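You operate a simulated robot arm through the tools that you are given. There is no shell and no other tool.

You run a simulated two-armed robot. Do the job below in one go: nothing can be reset, and whatever is moved stays where it is left.

## Task
Oil the top of the blank in the vice, cover the oil tray and loosen the vice.
Fine: use the felt block and put it back; leave the other blanks as they are. A coat counts when it lies all over at full strength: go over it till it gets no stronger.
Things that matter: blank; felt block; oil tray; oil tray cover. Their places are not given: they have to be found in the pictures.

Only the result counts: the job must be done as asked and must still hold three seconds after the hand-in. Knocking over, shifting, dropping, spilling or breaking anything else fails it. Lids that push on must go on centred and level and be pressed home; caps that screw on are set level and turned clockwise until they are tight.

## Robot
Two 7-joint arms with fingered hands on one trunk that stands fixed in place. Base frame: the origin is at the foot of the trunk, x ahead of it, y to its left, z up; the work surface is at about z = 0.76. Lengths are in m, angles in degrees, forces in N, time in s.
The left shoulder is at [0.026, 0.214, 1.193], the right one opposite. With the tool pointing down near the work surface each hand reaches from about 0.12 to 0.6 m from the base axis, measured 20 degrees to its own side. Payload 3.3 kg a hand.
Tool frame (each hand has its own): the origin (TCP) lies between the finger pads and is the grasp point; the fingertips stand 0.026 m ahead of it; z points along the fingers, y is the line along which they close. Largest opening 0.132 m; the body of the gripper starts 0.073 m behind the TCP. The gripper is a hand of 2 fingers: y runs from the thumb to the fingers, the wrist lies at [0, 0, -0.224] in the tool frame, and closing takes about 1.5 s.
Orientation is that of the tool frame in the base frame, as a unit quaternion [w, x, y, z]. With the fingers straight down and closing along the base's y, the tool's x points along the base's -x, its y along +y and its z along -z.

## Interface
- The arms move only by the tool send_rows. It takes "left_motion", "right_motion" or both (then of equal length, played together; a hand with none holds still); each is a list that holds one entry, the list of rows, each a list of 6 numbers: the shift along the tool's x, y, z in units of 400 mm (1.0 is 400 mm), then the turn, a rotation vector about the tool's x, y, z in units of 90 degrees (1.0 is 90 degrees). In form: [[[tx, ty, tz, rx, ry, rz], ...]]. A call has 1 to 20 rows; each row is the pose to reach, as a shift and turn from the pose commanded when the call began, along the tool's axes at that moment. "left_fingers" and "right_fingers" are, for a hand that has rows, the gripper command, from -1 (fully open) to 1 (shut), values between in proportion, set as the call begins (left out, the last holds). A call with a number of a shift or a turn outside -1 to 1 is refused whole. Each row takes 0.2 s and may step no farther than 0.05 m and 8.6 degrees from the row before; otherwise, or with a gripper value out of range, the whole call is refused. Where a pose cannot be reached the arm comes as near as it can. A force on the tool above 40 N (or 10 N above the force at the start of the call, whichever is more), or a blocked arm, ends the call early, and 0.2 s more pass. Each finger travels about 0.153 m/s and halts on what it meets, pressing with about 26 N; the grip force reading is that of the motor and also rises with nothing between the fingers. The clock runs only during rows and for 0.2 s after the last one: add rows that repeat a pose to give the fingers time. The reply holds the time, the measured pose of the TCP, the force on the tool along the base axes, the opening and the grip force, in the units named above and with some noise, with the torque about the TCP (base axes, N m) and any sound that the robot's microphone picked up.
- Cameras (640 x 400 px; columns grow to the right, rows downward): "scene" is now at [0.0962, -0.0429, 1.3722]; the picture's right is [-0.47, -0.88, 0.00], its down [-0.47, 0.25, -0.84] and it looks along [0.74, -0.40, -0.54] (base axes); focal length 278 px, centre (320, 200). "left" rides on the left gripper at [-0.066, -0.003, -0.099] in its tool frame; the picture's right is [0.04, -1.00, 0.00], its down [0.83, 0.03, -0.55] and it looks along [0.55, 0.02, 0.83] (tool axes); focal length 261 px, centre (320, 200). "right" rides on the right gripper at [0.066, -0.003, -0.099] in its tool frame; the picture's right is [0.04, 1.00, 0.00], its down [-0.83, 0.03, -0.55] and it looks along [-0.55, 0.02, 0.83] (tool axes); focal length 261 px, centre (320, 200).
- grab_frame(camera): a new picture of that camera. The clock stands still meanwhile.
- move_column(by): slides the trunk up (or, below 0, down) by that many m; the arms and the scene camera ride with it, the base frame stays. It gives what a move gives, with no picture.
- hand_shape(shape, hand): the hand has 2 fingers and takes this shape, open, in about a second: jaw (thumb against the fingers, like two jaws); tri (thumb and two fingers); tip (a fingertip pinch); poke (one finger out to press); point (the index stretched); flat (the hand flat); cup (the hand cupped); fist (a fist). The gripper value then closes the fingers along that shape, each until it touches; the sizes above hold for jaw. It gives what a move gives, with no picture.
- pan_tilt(pan, tilt): turns the head with the scene camera to pan (to the left, within 86 degrees either way) and tilt (down, from -29 to 69), counted from straight ahead of the robot. It gives what a move gives.
- probe_pixels(camera, pixels): there is no depth. For up to 12 entries [column, row, z] of the newest picture of that camera ("zoom" is the newest enlarged one), the place [x, y] in the base frame at which the ray of that pixel passes the height z, good to about 0.002 m. The clock stands still meanwhile.
- zoom(camera, box): a new picture of the part [left, top, right, bottom] of that camera's present view, enlarged. The clock stands still meanwhile.
- finish_job(): hands the job in; it is judged then, once.

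Open the grippers and draw the arms clear of the work before you hand the job in, unless the task says otherwise.

The tools are called after "Call:" as name(argument=value, ...) on one line, values as JSON. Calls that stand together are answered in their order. send_rows: Moves the arms, as the interface text tells. Its arguments: {"type":"object","properties":{"left_motion":{"type":"array","items":{"type":"array","items":{"type":"array","items":{"type":"number"}}}},"left_fingers":{"type":"number"},"right_motion":{"type":"array","items":{"type":"array","items":{"type":"array","items":{"type":"number"}}}},"right_fingers":{"type":"number"}},"required":[]} The other tools are called the same way: move_column (by) slides the trunk up or down; hand_shape (shape, hand) gives the hand a shape; pan_tilt (pan, tilt) turns the head that bears the scene camera; grab_frame (camera) takes a picture; probe_pixels (camera, pixels) gives the place at which the rays of pixels pass given heights; zoom (camera, box) takes an enlarged picture of a part of a camera's view; finish_job () hands the job in.

At the start:

```text
time_s: 0.0
left_tool_pos: [0.2786, -0.0479, 1.2383]
left_orientation: [0.0, 0.001, 1.0, 0.0]
left_ft_force: [0.0, -0.3, -0.5]
left_moment: [-0.02, 0.01, 0.01]
left_finger_gap: 0.1318
left_grip_force: 0.1
left_shape: jaw
right_tool_pos: [0.3672, -0.4194, 1.1563]
right_orientation: [0.0, 0.0, 1.0, -0.001]
right_ft_force: [0.1, 0.2, 0.7]
right_moment: [-0.01, -0.01, 0.01]
right_finger_gap: 0.1318
right_grip_force: 0.1
right_shape: jaw
trunk travel left (down, up): [-0.475, 0.286]
head pan, tilt: [-28.2, 32.4]
```

scene: 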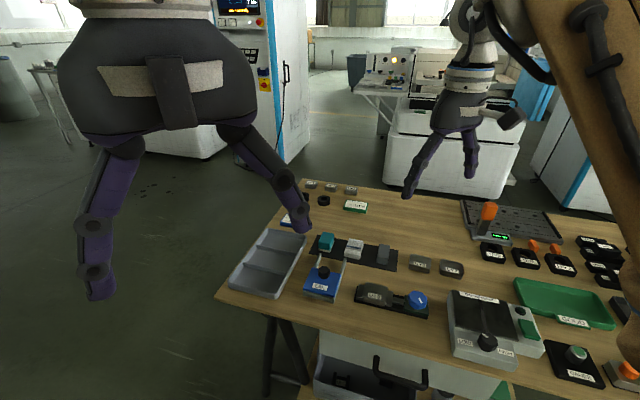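
right: 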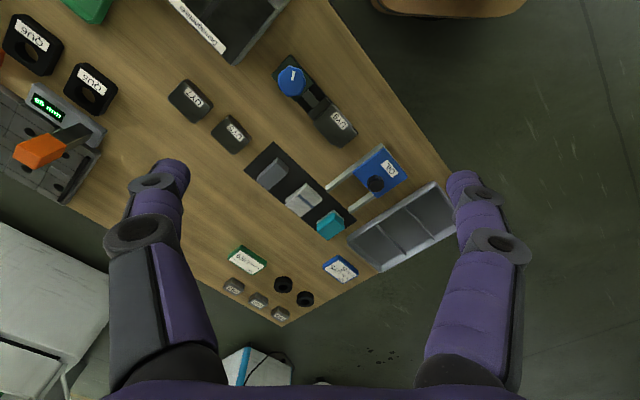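
left: 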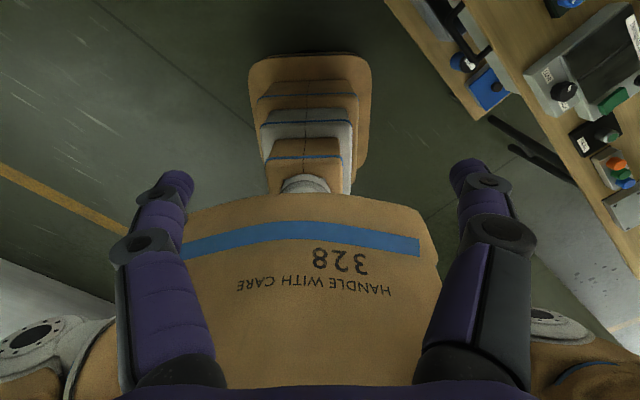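

The scene shows a bench with many items (tray, vice-like fixtures around (370,295), a black rack with blocks at (350,250)). I'll zoom in to identify them.

Call:
zoom(camera="scene", box=[220, 170, 480, 330])

Call:
zoom(camera="scene", box=[400, 200, 640, 400])

Call:
zoom(camera="right", box=[160, 40, 480, 330])

```text
2.46 times, centred on (350, 250) of scene
```

zoom: 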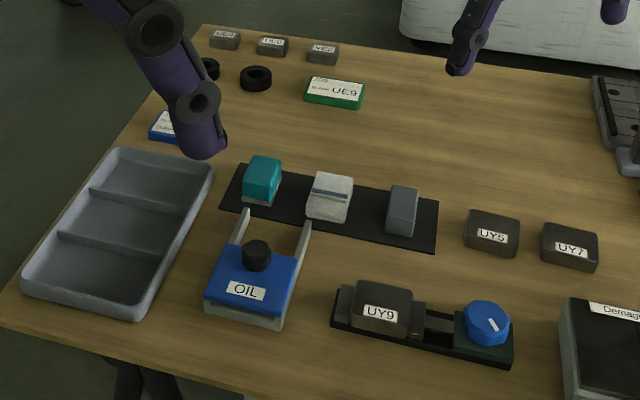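

```text
2.00 times, centred on (520, 300) of scene
```

zoom: 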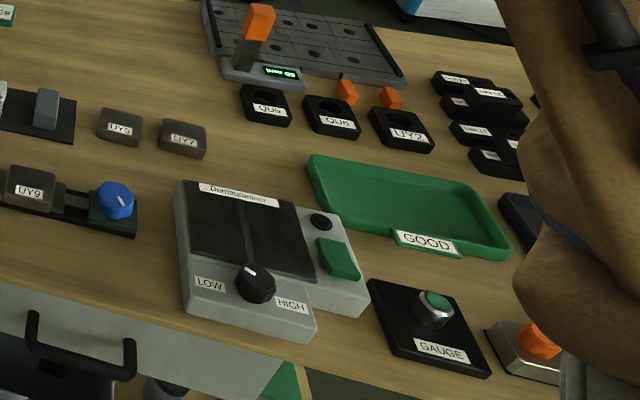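

```text
1.38 times, centred on (320, 185) of right
```

zoom: 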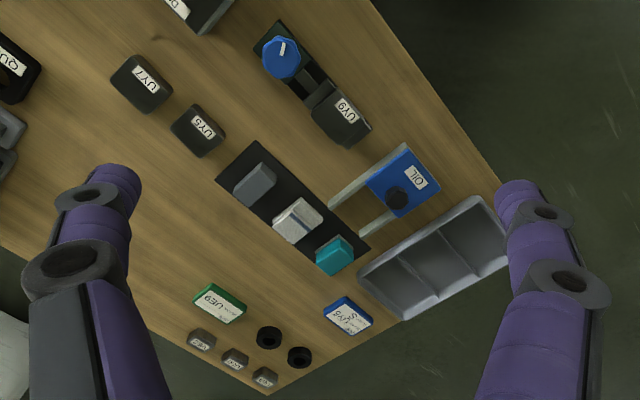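

The vice holds UY9 with a blue knob; the OIL unit has a blue part with black knob and two rails; three blocks stand on a dark mat. I'll get rough coordinates.

Call:
probe_pixels(camera="right", pixels=[[337, 123, 0.79], [292, 82, 0.79], [376, 184, 0.79], [390, 170, 0.78], [304, 200, 0.78], [330, 223, 0.78], [272, 173, 0.78], [410, 220, 0.77], [380, 270, 0.76], [283, 325, 0.76], [449, 160, 0.76]])

Call:
pan_tilt(pan=-40, tilt=50)

Call:
grab_frame(camera="scene")

```text
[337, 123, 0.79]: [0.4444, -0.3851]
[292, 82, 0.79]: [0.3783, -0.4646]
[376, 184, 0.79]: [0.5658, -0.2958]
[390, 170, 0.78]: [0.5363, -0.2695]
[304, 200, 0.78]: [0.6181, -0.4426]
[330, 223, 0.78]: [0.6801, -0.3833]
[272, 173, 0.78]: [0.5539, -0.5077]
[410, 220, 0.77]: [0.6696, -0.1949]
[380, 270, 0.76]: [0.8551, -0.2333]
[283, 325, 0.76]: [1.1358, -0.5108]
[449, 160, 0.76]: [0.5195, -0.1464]
```

```text
time_s: 0.8
left_tool_pos: [0.2795, -0.0466, 1.2369]
left_orientation: [0.0, 0.0, 1.0, 0.0]
left_ft_force: [-0.2, 0.1, 0.0]
left_moment: [-0.01, -0.02, -0.03]
left_finger_gap: 0.1319
left_grip_force: 0.0
left_shape: jaw
right_tool_pos: [0.3671, -0.4181, 1.1578]
right_orientation: [0.0, 0.0, 1.0, -0.002]
right_ft_force: [0.7, 0.4, 0.1]
right_moment: [0.0, 0.0, -0.01]
right_finger_gap: 0.1318
right_grip_force: 0.0
right_shape: jaw
trunk travel left (down, up): [-0.475, 0.286]
head pan, tilt: [-40.0, 50.0]
```

```text
taken
```

scene: 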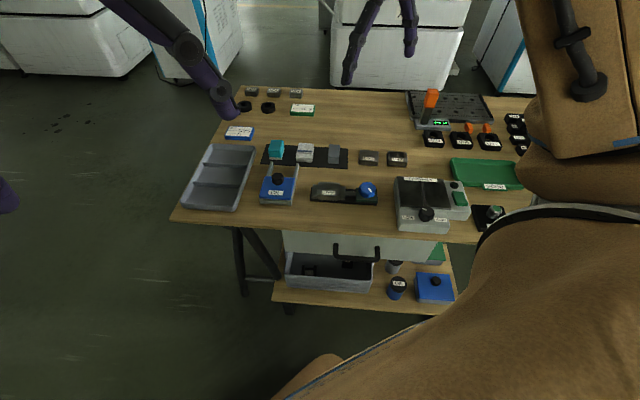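

There is also a lower shelf with a blue item at (435,285). I zoom on it and on the bench.

Call:
zoom(camera="scene", box=[260, 220, 480, 330])

Call:
zoom(camera="scene", box=[230, 125, 420, 225])

Call:
probe_pixels(camera="scene", pixels=[[328, 192, 0.79], [368, 190, 0.79], [278, 180, 0.79], [304, 152, 0.78], [172, 220, 0.76], [475, 242, 0.76], [435, 288, 0.4], [336, 290, 0.4]])

```text
2.91 times, centred on (370, 275) of scene
```

zoom: 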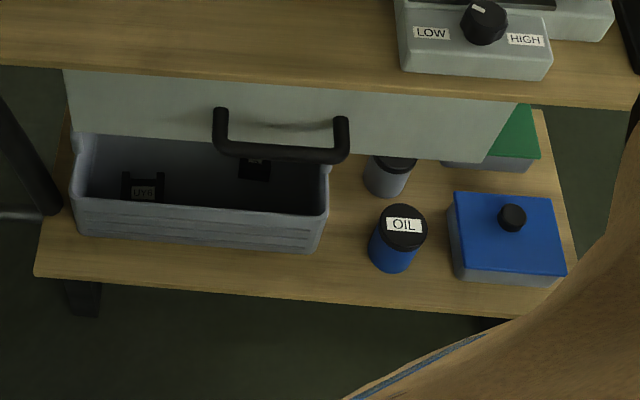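

```text
3.37 times, centred on (325, 175) of scene
```

zoom: 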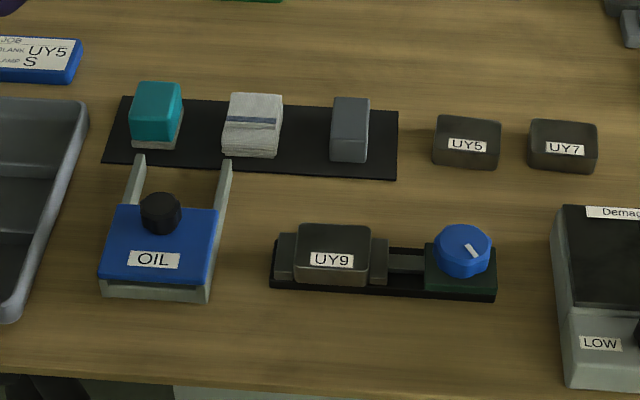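

```text
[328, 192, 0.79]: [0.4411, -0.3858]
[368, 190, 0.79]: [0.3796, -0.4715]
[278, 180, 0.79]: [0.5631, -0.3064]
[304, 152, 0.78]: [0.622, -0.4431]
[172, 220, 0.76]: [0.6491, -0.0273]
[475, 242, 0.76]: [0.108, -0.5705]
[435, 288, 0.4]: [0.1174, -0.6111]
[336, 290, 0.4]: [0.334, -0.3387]
```

I'll turn the right hand 45° (bench is rotated about 45°) and shift it so its camera views the oil tray, vice and mat closely.

Call:
send_rows(right_motion=[[[-0.014, 0.049, 0.016, 0, 0, 0.083], [-0.028, 0.098, 0.032, 0, 0, 0.167], [-0.041, 0.147, 0.048, 0, 0, 0.25], [-0.055, 0.197, 0.063, 0, 0, 0.333], [-0.069, 0.246, 0.079, 0, 0, 0.417], [-0.0825, 0.295, 0.095, 0, 0, 0.5]]])

Call:
grab_frame(camera="right")

```text
time_s: 2.2
left_tool_pos: [0.2792, -0.0462, 1.237]
left_orientation: [0.0, 0.0, 1.0, 0.001]
left_ft_force: [0.1, -0.3, 0.5]
left_moment: [0.0, 0.02, 0.04]
left_finger_gap: 0.1319
left_grip_force: 0.0
left_shape: jaw
right_tool_pos: [0.3996, -0.3059, 1.1197]
right_orientation: [-0.004, 0.392, 0.92, 0.007]
right_ft_force: [0.7, 0.3, -0.2]
right_moment: [0.0, 0.01, 0.04]
right_finger_gap: 0.1318
right_grip_force: 0.1
right_shape: jaw
trunk travel left (down, up): [-0.475, 0.286]
head pan, tilt: [-40.0, 50.0]
```

```text
taken
```

right: 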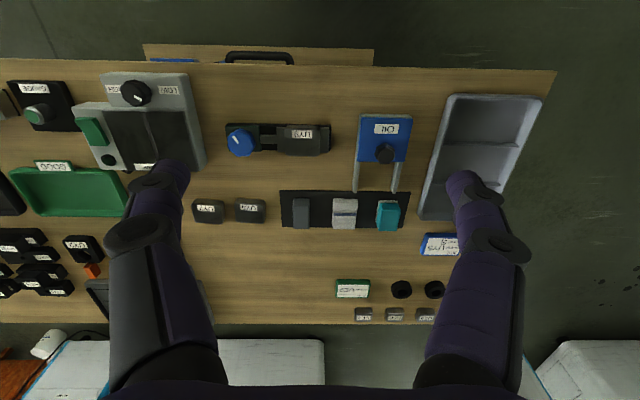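

Now a view aligned with the bench; zoom on the oil tray and mat region (340–420, 100–240) and vice.

Call:
zoom(camera="right", box=[270, 100, 430, 240])

Call:
zoom(camera="right", box=[200, 100, 350, 230])

Call:
zoom(camera="right", box=[320, 220, 480, 330])

```text
2.86 times, centred on (350, 170) of right
```

zoom: 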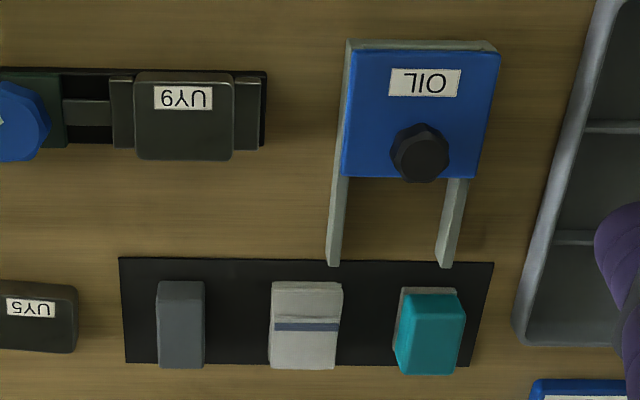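

```text
3.08 times, centred on (275, 165) of right
```

zoom: 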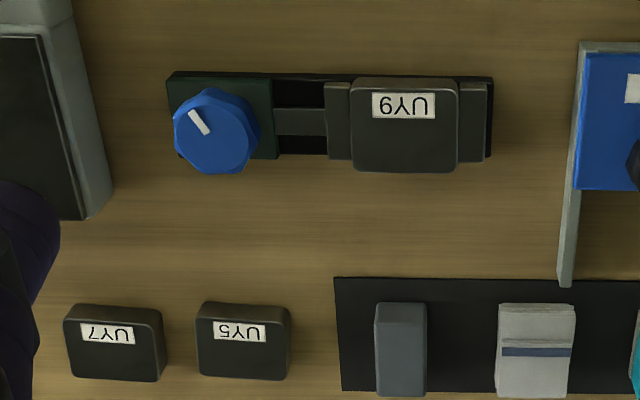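

```text
3.64 times, centred on (400, 275) of right
```

zoom: 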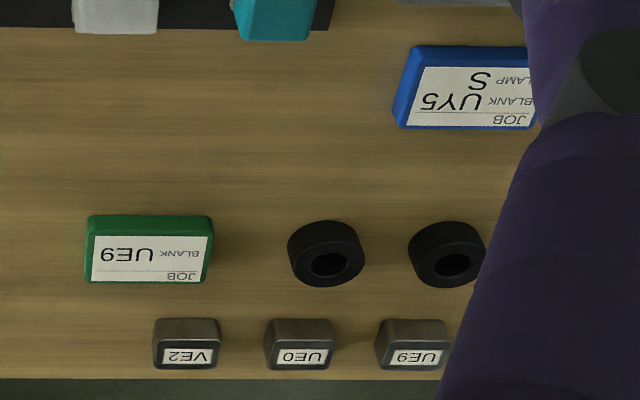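

The cover seems to sit on the tray with rails behind. I'll move the right camera closer to the oil tray for a detailed look.

Call:
send_rows(right_motion=[[[-0.004, 0.049, 0.0875, 0, 0, 0], [-0.008, 0.098, 0.175, 0, 0, 0], [-0.0125, 0.147, 0.2625, 0, 0, 0], [-0.017, 0.195, 0.35, 0, 0, 0], [-0.021, 0.244, 0.4375, 0, 0, 0], [-0.025, 0.293, 0.525, 0, 0, 0]]])

Call:
grab_frame(camera="right")

Call:
grab_frame(camera="scene")

```text
time_s: 3.6
left_tool_pos: [0.2797, -0.0469, 1.2379]
left_orientation: [0.001, 0.0, 1.0, 0.0]
left_ft_force: [-0.4, 0.0, -0.4]
left_moment: [0.0, 0.05, 0.0]
left_finger_gap: 0.1321
left_grip_force: 0.1
left_shape: jaw
right_tool_pos: [0.4899, -0.2282, 0.9086]
right_orientation: [0.001, 0.383, 0.924, 0.0]
right_ft_force: [0.8, -0.6, 0.7]
right_moment: [-0.06, 0.0, 0.01]
right_finger_gap: 0.1319
right_grip_force: 0.0
right_shape: jaw
trunk travel left (down, up): [-0.475, 0.286]
head pan, tilt: [-40.0, 50.0]
```

```text
taken
```

right: 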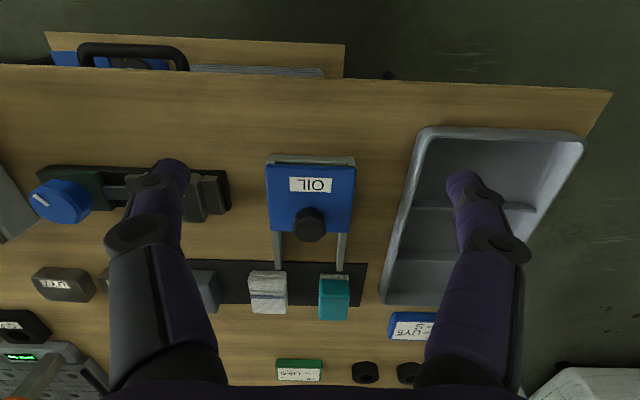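

```text
taken
```

scene: 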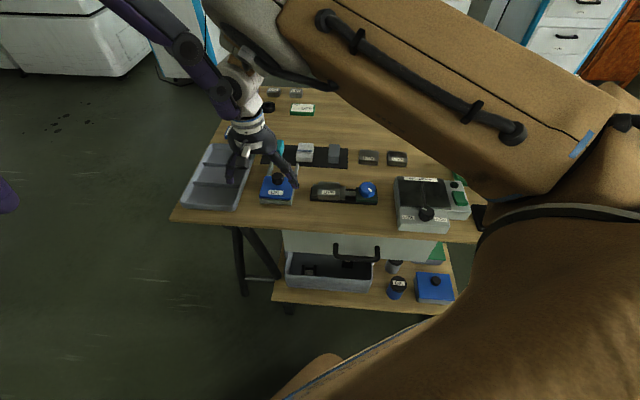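

Call:
zoom(camera="right", box=[220, 140, 400, 330])

Call:
zoom(camera="scene", box=[250, 140, 350, 210])

```text
2.11 times, centred on (310, 235) of right
```

zoom: 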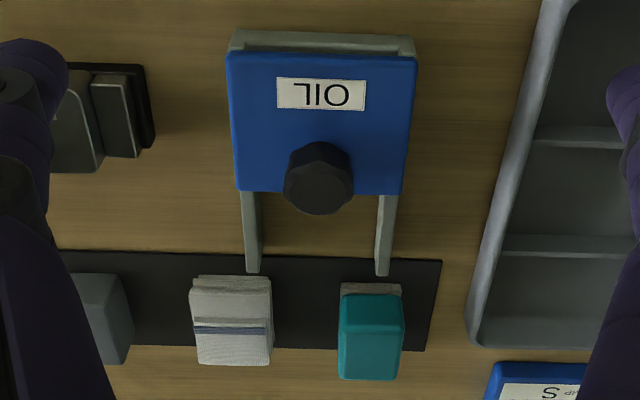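

```text
5.71 times, centred on (300, 175) of scene
```

zoom: 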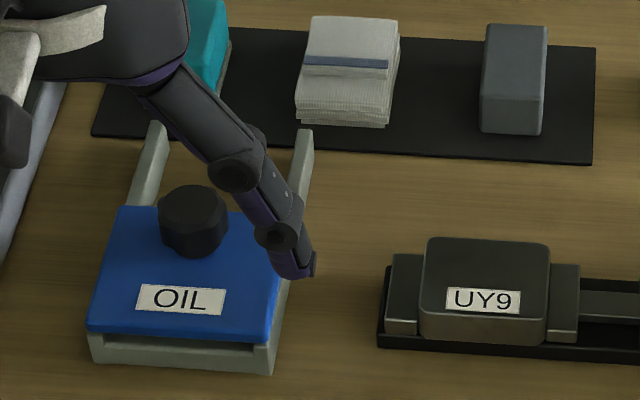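

The teal block has a pale felt sole (the felt block); the white one is a folded cloth. I'll measure the cover, knob, rails, felt block and blank from both cameras.

Call:
probe_pixels(camera="scene", pixels=[[259.1, 198.1, 0.79], [291.5, 199.9, 0.79], [264.2, 176.5, 0.79], [294.7, 178.6, 0.79], [277.5, 175.6, 0.82], [277.5, 175.6, 0.8], [259.1, 198.1, 0.81], [291.5, 199.9, 0.81], [264.2, 176.5, 0.81], [294.7, 178.6, 0.81]])

Call:
probe_pixels(camera="right", pixels=[[266.6, 165.4, 0.79], [355.2, 167.6, 0.79], [270.7, 230.5, 0.79], [349.5, 231.5, 0.79], [309.5, 225, 0.82], [309.5, 225, 0.8], [266.6, 165.4, 0.81], [355.2, 167.6, 0.81], [270.7, 230.5, 0.81], [349.5, 231.5, 0.81]])

```text
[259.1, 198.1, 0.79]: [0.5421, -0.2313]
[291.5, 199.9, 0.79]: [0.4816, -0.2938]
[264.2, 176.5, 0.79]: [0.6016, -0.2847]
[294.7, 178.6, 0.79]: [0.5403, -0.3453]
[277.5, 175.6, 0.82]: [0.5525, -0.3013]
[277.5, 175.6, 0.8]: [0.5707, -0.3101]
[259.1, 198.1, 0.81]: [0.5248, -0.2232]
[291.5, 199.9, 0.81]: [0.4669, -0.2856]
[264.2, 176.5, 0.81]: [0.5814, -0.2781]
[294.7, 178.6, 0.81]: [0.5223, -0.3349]
```

```text
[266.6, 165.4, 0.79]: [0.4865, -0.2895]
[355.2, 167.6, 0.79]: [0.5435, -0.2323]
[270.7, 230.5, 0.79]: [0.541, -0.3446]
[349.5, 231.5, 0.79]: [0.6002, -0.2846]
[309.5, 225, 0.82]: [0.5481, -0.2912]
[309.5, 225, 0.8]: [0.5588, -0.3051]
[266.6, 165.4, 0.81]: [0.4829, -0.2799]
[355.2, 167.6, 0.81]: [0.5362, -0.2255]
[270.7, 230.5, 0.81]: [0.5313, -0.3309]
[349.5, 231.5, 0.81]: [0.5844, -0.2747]
```

Cover corners agree at z≈0.79. Now zoom hard on the knob and the felt block for exact heights.

Call:
zoom(camera="right", box=[255, 150, 365, 220])

Call:
zoom(camera="right", box=[240, 225, 370, 325])

Call:
zoom(camera="scene", box=[255, 165, 305, 210])

```text
5.71 times, centred on (310, 185) of right
```

zoom: 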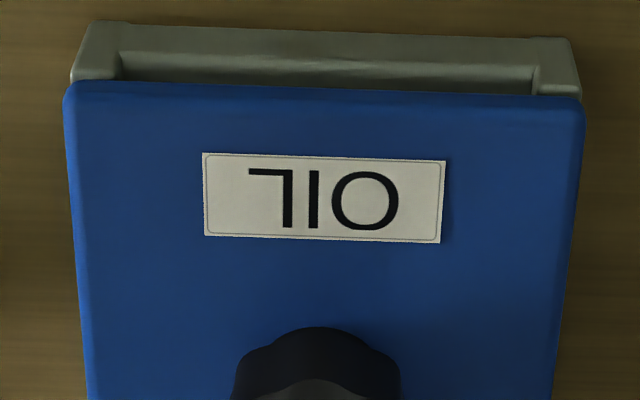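

```text
4.00 times, centred on (305, 275) of right
```

zoom: 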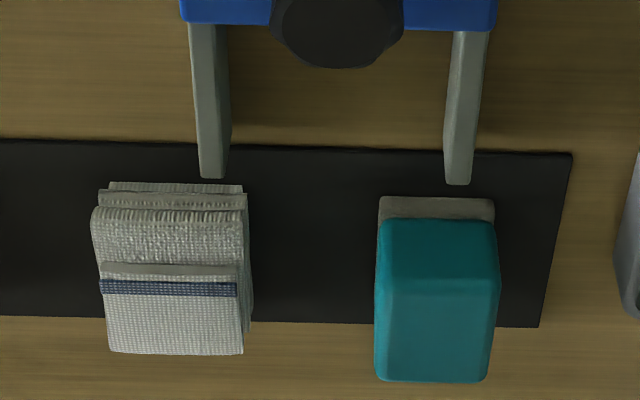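

```text
8.89 times, centred on (280, 188) of scene
```

zoom: 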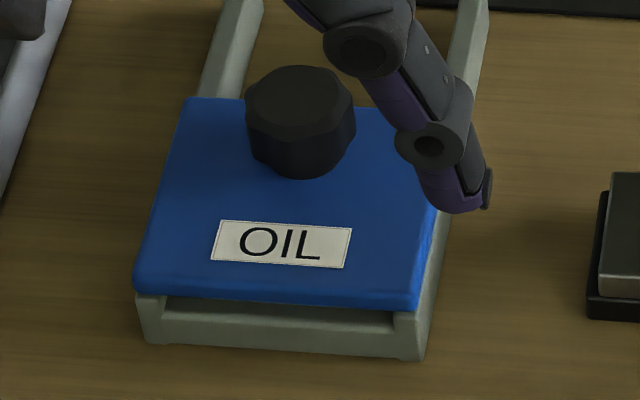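

I'll triangulate the knob top (scene (277.6,176.9), right (309.5,229)), and the felt block corners and rails from the 4x zoom.

Call:
probe_pixels(camera="scene", pixels=[[277.6, 176.9, 0.8], [277.6, 176.9, 0.81], [277.6, 176.9, 0.82], [277.6, 176.9, 0.83]])

Call:
probe_pixels(camera="right", pixels=[[309.5, 229, 0.8], [309.5, 229, 0.81], [309.5, 229, 0.82], [309.5, 229, 0.83], [278, 269, 0.79], [339.5, 270.5, 0.79], [319.5, 280, 0.775], [348.6, 280, 0.775], [319.5, 319, 0.8], [347, 319.5, 0.8]])

```text
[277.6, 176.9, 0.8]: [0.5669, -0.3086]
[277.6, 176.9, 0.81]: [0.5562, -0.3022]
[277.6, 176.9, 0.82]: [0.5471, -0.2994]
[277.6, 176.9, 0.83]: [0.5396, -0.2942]
```

```text
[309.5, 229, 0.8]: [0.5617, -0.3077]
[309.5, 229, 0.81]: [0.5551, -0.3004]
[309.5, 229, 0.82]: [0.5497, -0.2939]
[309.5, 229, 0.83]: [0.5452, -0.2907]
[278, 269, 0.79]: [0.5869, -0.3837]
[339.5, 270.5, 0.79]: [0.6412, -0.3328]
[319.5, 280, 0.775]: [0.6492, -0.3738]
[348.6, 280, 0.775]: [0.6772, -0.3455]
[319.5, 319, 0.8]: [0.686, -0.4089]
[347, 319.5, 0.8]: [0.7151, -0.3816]
```

Knob top centre ≈ (0.5556,−0.3013,0.812), about 33 mm wide. I move the right hand over the knob at z≈0.90 with fingers narrowed to ~60 mm and check.

Call:
send_rows(right_motion=[[[-0.08, -0.004, 0, 0, 0, 0], [-0.16, -0.008, 0, 0, 0, 0], [-0.245, -0.013, 0, 0, 0, 0], [-0.245, -0.013, 0.02, 0, 0, 0]]], right_fingers=0.09)

Call:
grab_frame(camera="right")

Call:
zoom(camera="scene", box=[230, 110, 340, 215])

```text
time_s: 4.6
left_tool_pos: [0.2777, -0.0457, 1.2372]
left_orientation: [0.0, 0.001, 1.0, 0.0]
left_ft_force: [0.2, 0.8, -0.5]
left_moment: [0.0, 0.01, 0.04]
left_finger_gap: 0.1317
left_grip_force: 0.1
left_shape: jaw
right_tool_pos: [0.5364, -0.3025, 0.901]
right_orientation: [0.002, 0.381, 0.924, -0.001]
right_ft_force: [0.1, -0.6, -0.2]
right_moment: [0.0, 0.01, 0.0]
right_finger_gap: 0.0608
right_grip_force: 0.0
right_shape: jaw
right hand out of reach, approached as far as the arm can: row 2, 3, 4
trunk travel left (down, up): [-0.475, 0.286]
head pan, tilt: [-40.0, 50.0]
```

```text
taken
```

right: 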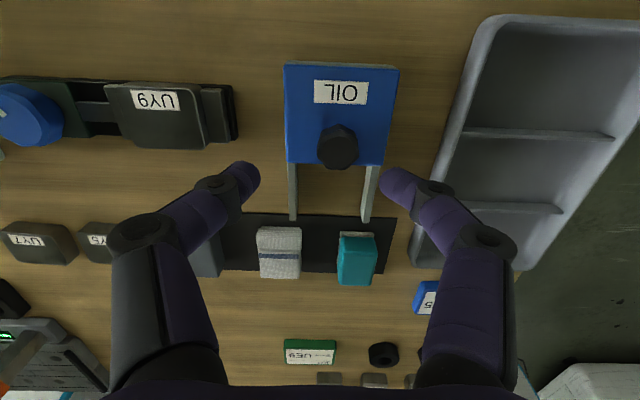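

```text
3.81 times, centred on (285, 162) of scene
```

zoom: 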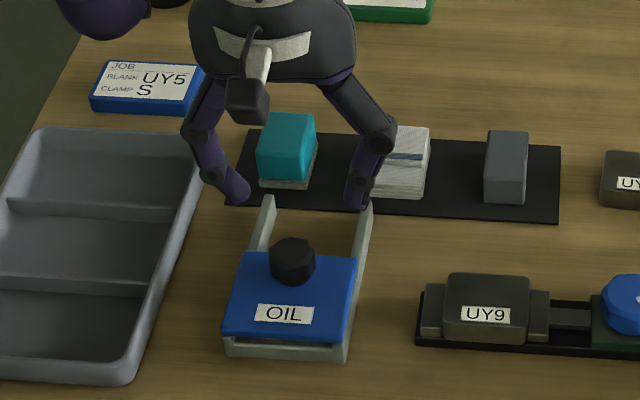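

The knob is out of reach with a vertical tool, so I'll need to tilt the fingers forward; to keep the wrist camera clear (above), I first retreat, open and turn the hand 180° about its axis.

Call:
send_rows(right_motion=[[[0.06, 0, -0.06, 0, 0, 0], [0.13, 0, -0.13, 0, 0, 0], [0.2, 0, -0.2, 0, 0, 0], [0.28, 0, -0.28, 0, 0, 0], [0.36, 0, -0.36, 0, 0, 0], [0.36, 0, -0.36, 0, 0, -0.09], [0.36, 0, -0.36, 0, 0, -0.18], [0.36, 0, -0.36, 0, 0, -0.27], [0.36, 0, -0.36, 0, 0, -0.36], [0.36, 0, -0.36, 0, 0, -0.45], [0.36, 0, -0.36, 0, 0, -0.54], [0.36, 0, -0.36, 0, 0, -0.63], [0.36, 0, -0.36, 0, 0, -0.72], [0.36, 0, -0.36, 0, 0, -0.81], [0.36, 0, -0.36, 0, 0, -0.9], [0.36, 0, -0.36, 0, 0, -1.0]]], right_fingers=-1)

```text
refused: row 16 steps farther than a row can; nothing moved
```

The last step was slightly too large; I resend with smaller turns.

Call:
send_rows(right_motion=[[[0.06, 0, -0.06, 0, 0, 0], [0.13, 0, -0.13, 0, 0, 0], [0.2, 0, -0.2, 0, 0, 0], [0.28, 0, -0.28, 0, 0, 0], [0.36, 0, -0.36, 0, 0, 0], [0.36, 0, -0.36, 0, 0, -0.09], [0.36, 0, -0.36, 0, 0, -0.18], [0.36, 0, -0.36, 0, 0, -0.27], [0.36, 0, -0.36, 0, 0, -0.36], [0.36, 0, -0.36, 0, 0, -0.45], [0.36, 0, -0.36, 0, 0, -0.54], [0.36, 0, -0.36, 0, 0, -0.63], [0.36, 0, -0.36, 0, 0, -0.72], [0.36, 0, -0.36, 0, 0, -0.81], [0.36, 0, -0.36, 0, 0, -0.9], [0.36, 0, -0.36, 0, 0, -0.99]]], right_fingers=-1)

```text
time_s: 8.0
left_tool_pos: [0.2788, -0.0446, 1.2371]
left_orientation: [-0.001, 0.001, 1.0, 0.0]
left_ft_force: [-0.1, -0.1, 0.0]
left_moment: [0.0, -0.02, -0.01]
left_finger_gap: 0.1319
left_grip_force: 0.1
left_shape: jaw
right_tool_pos: [0.4378, -0.2435, 1.0598]
right_orientation: [0.005, -0.335, 0.942, 0.019]
right_ft_force: [0.1, 0.4, 0.6]
right_moment: [-0.04, 0.01, 0.01]
right_finger_gap: 0.1318
right_grip_force: 0.1
right_shape: jaw
right hand out of reach, approached as far as the arm can: row 4, 5, 6, 7, 8, 9, 10, 11, 12, 13, 14, 15, 16
trunk travel left (down, up): [-0.475, 0.286]
head pan, tilt: [-40.0, 50.0]
```

The high pose strains the wrist. I bring the hand closer and lower, then finish the turn.

Call:
send_rows(right_motion=[[[0.074, 0.012, 0.053, 0, 0, 0], [0.148, 0.025, 0.107, 0, 0, 0], [0.2215, 0.037, 0.16, 0, 0, 0], [0.2215, 0.037, 0.16, 0, 0, -0.09], [0.2215, 0.037, 0.16, 0, 0, -0.18], [0.2215, 0.037, 0.16, 0, 0, -0.27], [0.2215, 0.037, 0.16, 0, 0, -0.36], [0.2215, 0.037, 0.16, 0, 0, -0.45], [0.2215, 0.037, 0.16, 0, 0, -0.54], [0.2215, 0.037, 0.16, 0, 0, -0.63], [0.2215, 0.037, 0.16, 0, 0, -0.72], [0.2215, 0.037, 0.16, 0, 0, -0.81], [0.2215, 0.037, 0.16, 0, 0, -0.9], [0.2215, 0.037, 0.16, 0, 0, -0.99], [0.2215, 0.037, 0.16, 0, 0, -1.0]]])

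Call:
grab_frame(camera="right")

Call:
grab_frame(camera="scene")

```text
time_s: 11.2
left_tool_pos: [0.2784, -0.0461, 1.2383]
left_orientation: [0.0, 0.001, 1.0, 0.0]
left_ft_force: [-0.3, -0.8, 0.3]
left_moment: [0.01, -0.04, -0.01]
left_finger_gap: 0.1319
left_grip_force: 0.0
left_shape: jaw
right_tool_pos: [0.3658, -0.2952, 0.9936]
right_orientation: [-0.017, 0.916, -0.4, -0.005]
right_ft_force: [0.1, 0.7, -1.3]
right_moment: [-0.01, 0.01, 0.01]
right_finger_gap: 0.1319
right_grip_force: 0.1
right_shape: jaw
right hand out of reach, approached as far as the arm can: row 1, 2, 3, 4, 5, 6, 7, 8, 9, 10, 11, 12, 13, 14, 15
trunk travel left (down, up): [-0.475, 0.286]
head pan, tilt: [-40.0, 50.0]
```

```text
taken
```

right: 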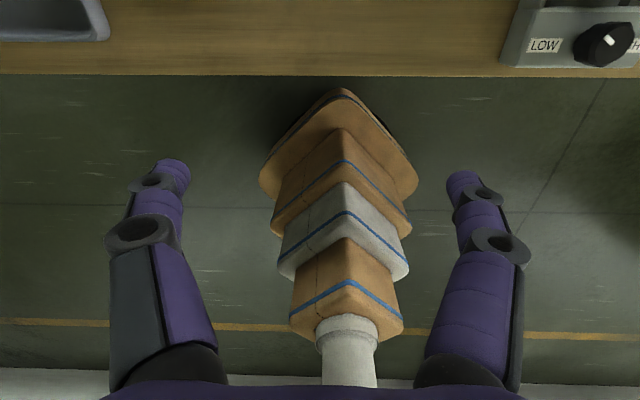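

```text
taken
```

scene: 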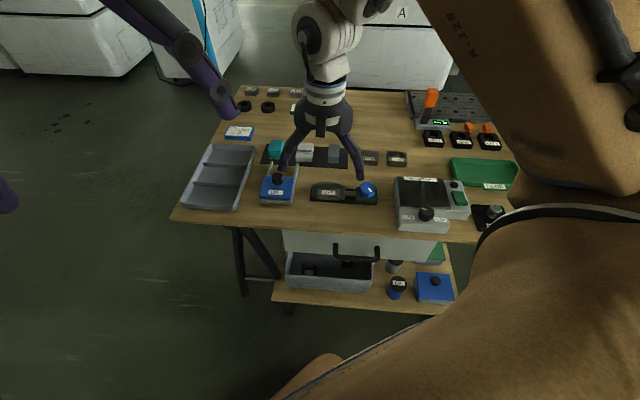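

Turned. Now I tilt the fingers 45° toward the bench's far side while moving behind the knob, to test reach.

Call:
send_rows(right_motion=[[[0.0165, -0.036, 0.021, 0, 0.083, 0], [0.033, -0.073, 0.042, 0, 0.167, 0], [0.05, -0.11, 0.0625, 0, 0.25, 0], [0.066, -0.146, 0.083, 0, 0.333, 0], [0.083, -0.183, 0.104, 0, 0.417, 0], [0.099, -0.219, 0.125, 0, 0.5, 0], [0.099, -0.219, 0.125, 0, 0.5, 0]]])

Call:
grab_frame(camera="right")

Call:
grab_frame(camera="scene")

```text
time_s: 12.8
left_tool_pos: [0.2785, -0.046, 1.2386]
left_orientation: [0.0, 0.0, 1.0, 0.001]
left_ft_force: [-0.1, 0.2, -0.6]
left_moment: [0.0, 0.02, 0.01]
left_finger_gap: 0.1321
left_grip_force: 0.0
left_shape: jaw
right_tool_pos: [0.4988, -0.4562, 0.9382]
right_orientation: [0.148, 0.844, -0.379, 0.349]
right_ft_force: [0.4, -0.4, 0.0]
right_moment: [0.0, 0.0, 0.0]
right_finger_gap: 0.1318
right_grip_force: 0.0
right_shape: jaw
right hand out of reach, approached as far as the arm can: row 1, 2, 3, 4, 5, 6, 7
trunk travel left (down, up): [-0.475, 0.286]
head pan, tilt: [-40.0, 50.0]
```

```text
taken
```

right: 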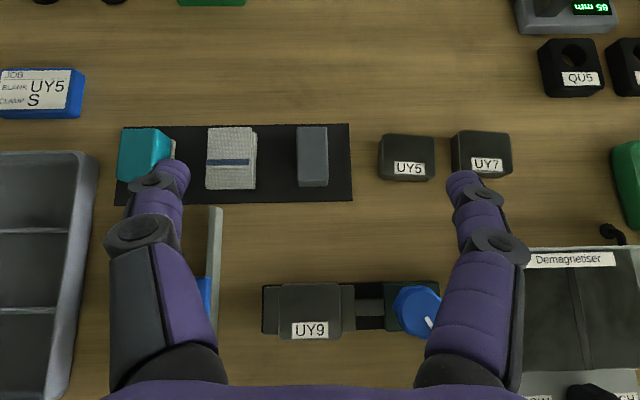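

```text
taken
```

scene: 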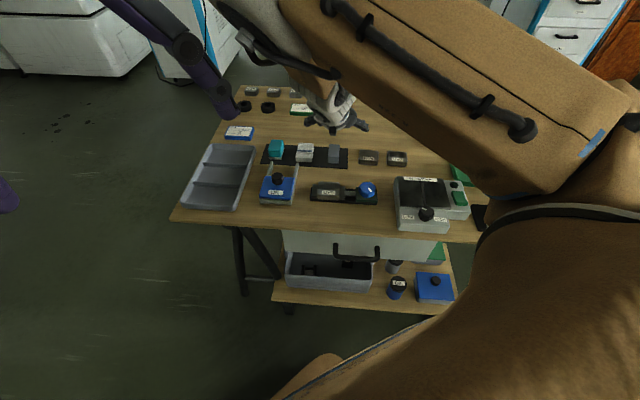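

The flipped tilt works here but the close-in pose wasn't reachable. I test the flipped tilt farther out, over the mat region at safe height (~0.92).

Call:
send_rows(right_motion=[[[0.065, 0.005, 0.072, 0, 0, 0], [0.13, 0.01, 0.144, 0, 0, 0], [0.195, 0.015, 0.216, 0, 0, 0], [0.26, 0.02, 0.288, 0, 0, 0], [0.325, 0.025, 0.36, 0, 0, 0], [0.325, 0.025, 0.36, 0, 0, 0]]])

Call:
grab_frame(camera="right")

Call:
grab_frame(camera="scene")

```text
time_s: 14.2
left_tool_pos: [0.2796, -0.046, 1.2375]
left_orientation: [-0.001, 0.0, 1.0, -0.001]
left_ft_force: [-0.4, 0.4, -0.4]
left_moment: [-0.02, -0.02, -0.01]
left_finger_gap: 0.1316
left_grip_force: 0.0
left_shape: jaw
right_tool_pos: [0.6312, -0.5891, 0.9306]
right_orientation: [0.151, 0.851, -0.361, 0.351]
right_ft_force: [0.0, -0.6, 0.6]
right_moment: [0.0, -0.03, -0.03]
right_finger_gap: 0.1322
right_grip_force: 0.1
right_shape: jaw
trunk travel left (down, up): [-0.475, 0.286]
head pan, tilt: [-40.0, 50.0]
```

```text
taken
```

right: 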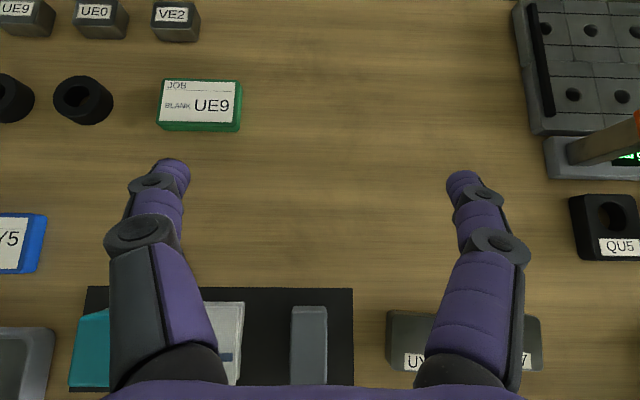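

```text
taken
```

scene: 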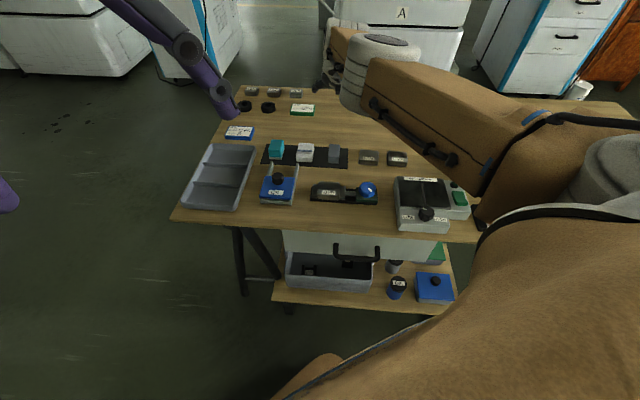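

Commands are relative to the reached pose, and this reach is good (no warning). Now move left and back to just above/before the felt block, still at z≈0.93.

Call:
send_rows(right_motion=[[[-0.044, -0.077, -0.044, 0, 0, 0], [-0.088, -0.155, -0.088, 0, 0, 0], [-0.132, -0.232, -0.132, 0, 0, 0], [-0.177, -0.31, -0.177, 0, 0, 0], [-0.221, -0.387, -0.221, 0, 0, 0], [-0.265, -0.465, -0.265, 0, 0, 0], [-0.265, -0.465, -0.265, 0, 0, 0]]])

Call:
grab_frame(camera="right")

Call:
grab_frame(camera="scene")

```text
time_s: 15.8
left_tool_pos: [0.2788, -0.0454, 1.2386]
left_orientation: [-0.001, 0.0, 1.0, 0.0]
left_ft_force: [0.5, -0.5, 0.5]
left_moment: [-0.04, 0.01, 0.03]
left_finger_gap: 0.1319
left_grip_force: 0.3
left_shape: jaw
right_tool_pos: [0.6609, -0.352, 0.9309]
right_orientation: [0.15, 0.85, -0.361, 0.353]
right_ft_force: [-0.1, -0.7, 0.1]
right_moment: [0.0, 0.0, -0.01]
right_finger_gap: 0.1318
right_grip_force: 0.0
right_shape: jaw
trunk travel left (down, up): [-0.475, 0.286]
head pan, tilt: [-40.0, 50.0]
```

```text
taken
```

right: 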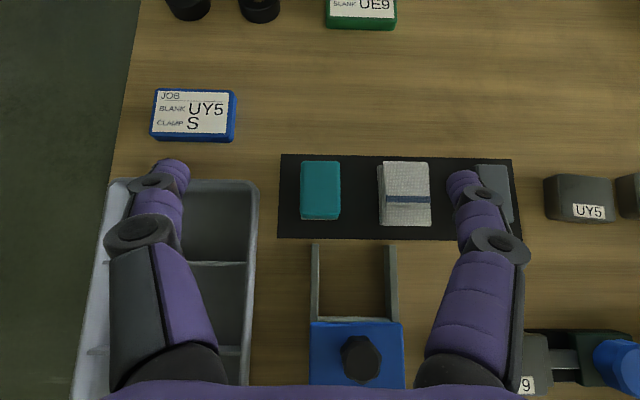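

```text
taken
```

scene: 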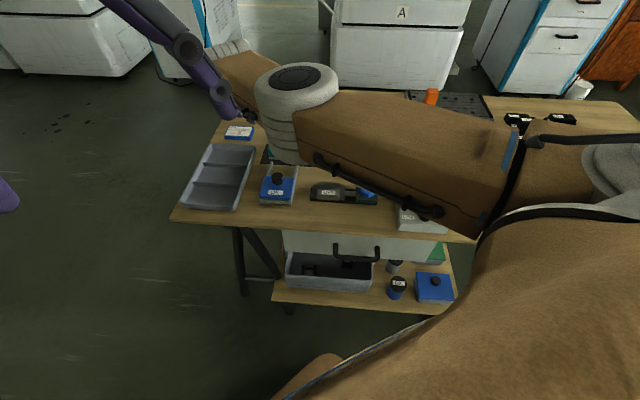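

Reachable without complaint, with a good downward view. Zoom on felt block, and on cover/rails for measurements.

Call:
zoom(camera="right", box=[270, 140, 430, 240])

Call:
zoom(camera="right", box=[290, 230, 420, 390])

Call:
probe_pixels(camera="right", pixels=[[280, 155, 0.762], [511, 160, 0.762], [278, 238, 0.762], [311, 247, 0.785], [390, 247, 0.785], [311, 322, 0.79], [402, 322, 0.79], [360, 358, 0.812]])

```text
4.00 times, centred on (350, 190) of right
```

zoom: 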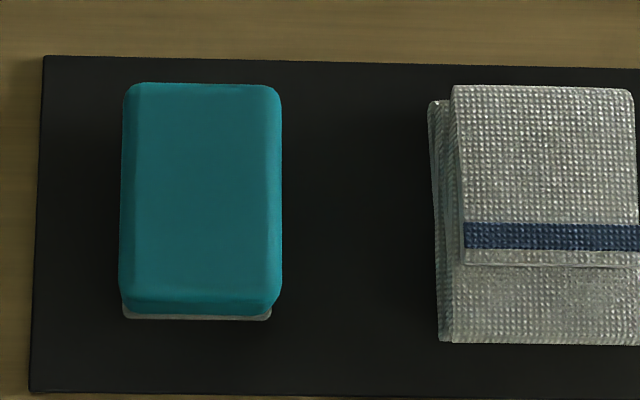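

```text
2.50 times, centred on (355, 310) of right
```

zoom: 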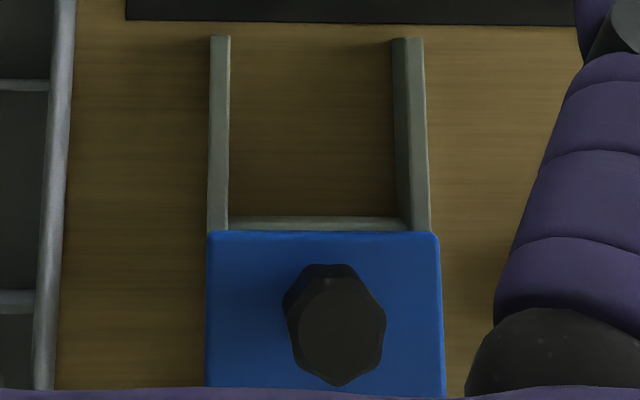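

```text
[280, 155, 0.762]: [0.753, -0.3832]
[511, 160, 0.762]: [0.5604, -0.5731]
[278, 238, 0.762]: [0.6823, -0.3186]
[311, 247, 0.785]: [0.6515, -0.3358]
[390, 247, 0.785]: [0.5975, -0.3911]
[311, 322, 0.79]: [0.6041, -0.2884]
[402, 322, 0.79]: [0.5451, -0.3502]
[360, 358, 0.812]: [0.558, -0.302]
```

I triangulate the block's top corners from both cameras.

Call:
probe_pixels(camera="scene", pixels=[[270.7, 140.3, 0.79], [270.7, 140.3, 0.8], [270.7, 140.3, 0.81], [284.3, 141.2, 0.79], [284.3, 141.2, 0.8], [284.3, 141.2, 0.81], [268.7, 158.3, 0.765], [281.5, 159.3, 0.765]])

Call:
probe_pixels(camera="right", pixels=[[301.25, 161.5, 0.79], [301.25, 161.5, 0.8], [301.25, 161.5, 0.81], [340, 162.5, 0.79], [340, 162.5, 0.8], [340, 162.5, 0.81], [300.5, 220, 0.762], [337.5, 220, 0.762], [300.5, 217, 0.8], [339, 217, 0.8]])

```text
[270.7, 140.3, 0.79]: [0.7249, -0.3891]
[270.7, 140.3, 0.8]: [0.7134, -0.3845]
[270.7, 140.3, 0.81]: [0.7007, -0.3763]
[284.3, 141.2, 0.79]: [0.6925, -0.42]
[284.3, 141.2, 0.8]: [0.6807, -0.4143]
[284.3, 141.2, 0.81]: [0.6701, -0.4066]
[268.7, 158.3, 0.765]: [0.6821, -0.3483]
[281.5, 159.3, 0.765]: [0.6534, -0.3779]
```

```text
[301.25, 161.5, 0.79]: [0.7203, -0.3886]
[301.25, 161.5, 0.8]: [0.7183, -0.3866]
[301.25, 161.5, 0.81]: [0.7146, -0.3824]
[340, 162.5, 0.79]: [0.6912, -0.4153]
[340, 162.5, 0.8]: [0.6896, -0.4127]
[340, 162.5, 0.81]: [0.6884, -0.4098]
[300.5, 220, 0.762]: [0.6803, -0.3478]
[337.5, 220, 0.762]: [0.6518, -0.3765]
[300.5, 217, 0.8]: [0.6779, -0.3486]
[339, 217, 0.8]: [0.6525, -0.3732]
```

Block top ≈0.795, centre ≈(0.686,−0.382), 54×39 mm. First the cover: move the tilted hand over the knob at z≈0.90 with fingers narrowed to ~70 mm.

Call:
send_rows(right_motion=[[[-0.09, 0.033, -0.053, 0, 0, 0], [-0.18, 0.067, -0.106, 0, 0, 0], [-0.266, 0.1, -0.158, 0, 0, 0], [-0.266, 0.1, -0.158, 0, 0, 0]]], right_fingers=-0.06)

Call:
grab_frame(camera="right")

```text
time_s: 17.0
left_tool_pos: [0.28, -0.0465, 1.2381]
left_orientation: [0.001, 0.0, 1.0, 0.0]
left_ft_force: [0.3, 0.2, 0.1]
left_moment: [0.02, -0.01, 0.01]
left_finger_gap: 0.1319
left_grip_force: 0.0
left_shape: jaw
right_tool_pos: [0.556, -0.3683, 0.9099]
right_orientation: [0.196, 0.823, -0.385, 0.37]
right_ft_force: [0.0, 0.2, 0.1]
right_moment: [0.0, -0.04, 0.02]
right_finger_gap: 0.0702
right_grip_force: 0.0
right_shape: jaw
right hand out of reach, approached as far as the arm can: row 3, 4
trunk travel left (down, up): [-0.475, 0.286]
head pan, tilt: [-40.0, 50.0]
stopped in row 4 (right hand): the arm was blocked; the commanded pose is now the measured one
```

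```text
taken
```

right: 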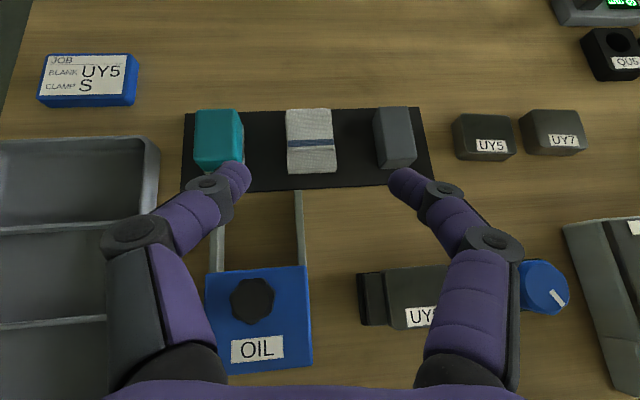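

The flipped hand can't come this close. Better: right hand un-flipped for the felt, and try the left arm (whose camera sits on the upper side) for the cover. I park the left arm to the left and back the right hand off upright.

Call:
send_rows(right_motion=[[[0.04, 0.03, -0.01, 0, -0.08, 0], [0.08, 0.06, -0.025, 0, -0.16, 0], [0.12, 0.095, -0.035, 0, -0.24, 0], [0.17, 0.13, -0.05, 0, -0.32, 0], [0.21, 0.16, -0.065, 0, -0.4, 0], [0.255, 0.19, -0.075, 0, -0.48, 0]]], left_motion=[[[0, 0.08, 0, 0, 0, 0], [0, 0.16, 0, 0, 0, 0], [0, 0.25, 0, 0, 0, 0], [0, 0.35, 0, 0, 0, 0], [0, 0.45, 0, 0, 0, 0], [0, 0.5, 0, 0, 0, 0]]], right_fingers=-1)

```text
time_s: 18.4
left_tool_pos: [0.2807, 0.1541, 1.2394]
left_orientation: [0.0, 0.0, 1.0, 0.001]
left_ft_force: [-0.5, 0.1, -0.9]
left_moment: [0.01, -0.03, 0.02]
left_finger_gap: 0.1318
left_grip_force: 0.0
left_shape: jaw
right_tool_pos: [0.5289, -0.4402, 0.9989]
right_orientation: [0.048, 0.903, -0.423, 0.053]
right_ft_force: [-0.1, 0.5, -0.5]
right_moment: [-0.02, 0.05, 0.01]
right_finger_gap: 0.1321
right_grip_force: 0.0
right_shape: jaw
right hand out of reach, approached as far as the arm can: row 2, 6
trunk travel left (down, up): [-0.475, 0.286]
head pan, tilt: [-40.0, 50.0]
```

Now turn the right hand back toward un-flipped, first 90°.

Call:
send_rows(right_motion=[[[-0.05, 0.02, 0, 0, 0, 0.09], [-0.1, 0.04, 0, 0, 0, 0.18], [-0.15, 0.06, 0, 0, 0, 0.27], [-0.2, 0.08, 0, 0, 0, 0.36], [-0.25, 0.1, 0, 0, 0, 0.45], [-0.25, 0.1, 0, 0, 0, 0.54], [-0.25, 0.1, 0, 0, 0, 0.63], [-0.25, 0.1, 0, 0, 0, 0.72], [-0.25, 0.1, 0, 0, 0, 0.81], [-0.25, 0.1, 0, 0, 0, 0.9], [-0.25, 0.1, 0, 0, 0, 0.99]]])

```text
time_s: 20.8
left_tool_pos: [0.2788, 0.1525, 1.2384]
left_orientation: [-0.001, 0.0, 1.0, -0.001]
left_ft_force: [0.0, 0.9, 0.7]
left_moment: [0.01, -0.02, 0.02]
left_finger_gap: 0.1318
left_grip_force: 0.0
left_shape: jaw
right_tool_pos: [0.4332, -0.3889, 0.9897]
right_orientation: [0.0, -0.342, 0.938, -0.057]
right_ft_force: [0.2, -0.3, -0.1]
right_moment: [-0.03, 0.02, 0.01]
right_finger_gap: 0.132
right_grip_force: 0.1
right_shape: jaw
trunk travel left (down, up): [-0.475, 0.286]
head pan, tilt: [-40.0, 50.0]
```

Yaw is now ≈40°; another 85° turn to reach the bench-aligned un-flipped pose.

Call:
send_rows(right_motion=[[[0, 0, 0, 0, 0, 0.09], [0, 0, 0, 0, 0, 0.18], [0, 0, 0, 0, 0, 0.27], [0, 0, 0, 0, 0, 0.36], [0, 0, 0, 0, 0, 0.45], [0, 0, 0, 0, 0, 0.54], [0, 0, 0, 0, 0, 0.63], [0, 0, 0, 0, 0, 0.72], [0, 0, 0, 0, 0, 0.81], [0, 0, 0, 0, 0, 0.9], [0, 0, 0, 0, 0, 0.95]]])

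```text
time_s: 23.2
left_tool_pos: [0.2793, 0.1534, 1.2372]
left_orientation: [0.0, 0.0, 1.0, 0.0]
left_ft_force: [-0.4, -0.4, -0.1]
left_moment: [0.01, 0.01, -0.03]
left_finger_gap: 0.1319
left_grip_force: 0.0
left_shape: jaw
right_tool_pos: [0.432, -0.387, 0.9879]
right_orientation: [0.039, 0.385, 0.921, -0.043]
right_ft_force: [0.6, -0.1, -0.5]
right_moment: [-0.02, -0.01, 0.0]
right_finger_gap: 0.1322
right_grip_force: 0.2
right_shape: jaw
trunk travel left (down, up): [-0.475, 0.286]
head pan, tilt: [-40.0, 50.0]
```

Now tilt the un-flipped hand forward to 40° and move above the felt block at z≈0.93 to test reach.

Call:
send_rows(right_motion=[[[-0.056, 0.077, 0.0265, -0.005, -0.063, 0.002], [-0.112, 0.1535, 0.053, -0.01, -0.126, 0.004], [-0.168, 0.23, 0.0795, -0.015, -0.188, 0.0055], [-0.224, 0.307, 0.106, -0.02, -0.251, 0.007], [-0.28, 0.384, 0.1325, -0.025, -0.314, 0.009], [-0.336, 0.4605, 0.159, -0.03, -0.377, 0.011], [-0.336, 0.4605, 0.159, -0.03, -0.377, 0.011]]])

Call:
grab_frame(camera="right")

Call:
grab_frame(camera="scene")

```text
time_s: 24.8
left_tool_pos: [0.279, 0.1537, 1.2379]
left_orientation: [-0.001, 0.0, 1.0, 0.001]
left_ft_force: [-1.5, -0.5, 0.0]
left_moment: [-0.04, 0.02, 0.05]
left_finger_gap: 0.1321
left_grip_force: 0.1
left_shape: jaw
right_tool_pos: [0.6603, -0.3596, 0.9305]
right_orientation: [0.315, 0.363, 0.867, -0.131]
right_ft_force: [0.0, 0.4, 0.3]
right_moment: [-0.01, -0.01, 0.02]
right_finger_gap: 0.1318
right_grip_force: 0.0
right_shape: jaw
trunk travel left (down, up): [-0.475, 0.286]
head pan, tilt: [-40.0, 50.0]
```

```text
taken
```

right: 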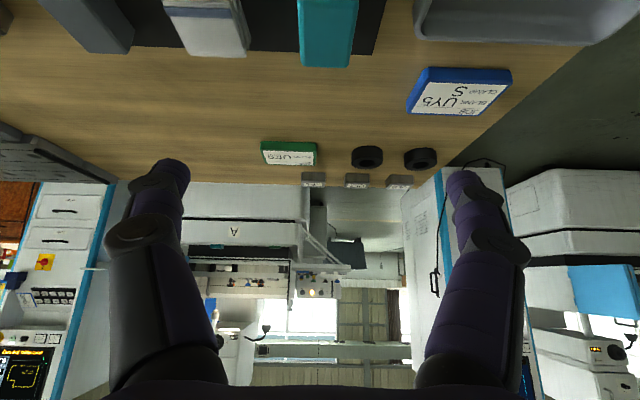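

```text
taken
```

scene: 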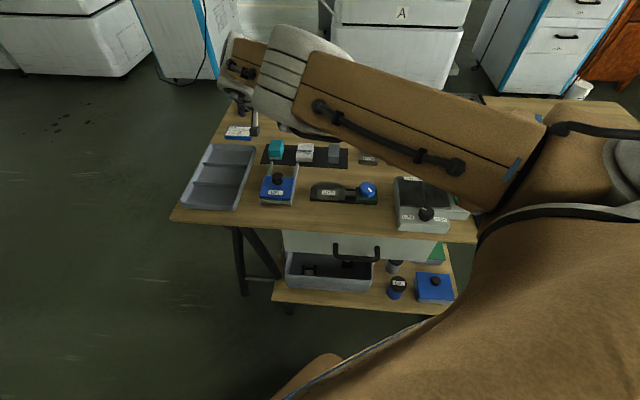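

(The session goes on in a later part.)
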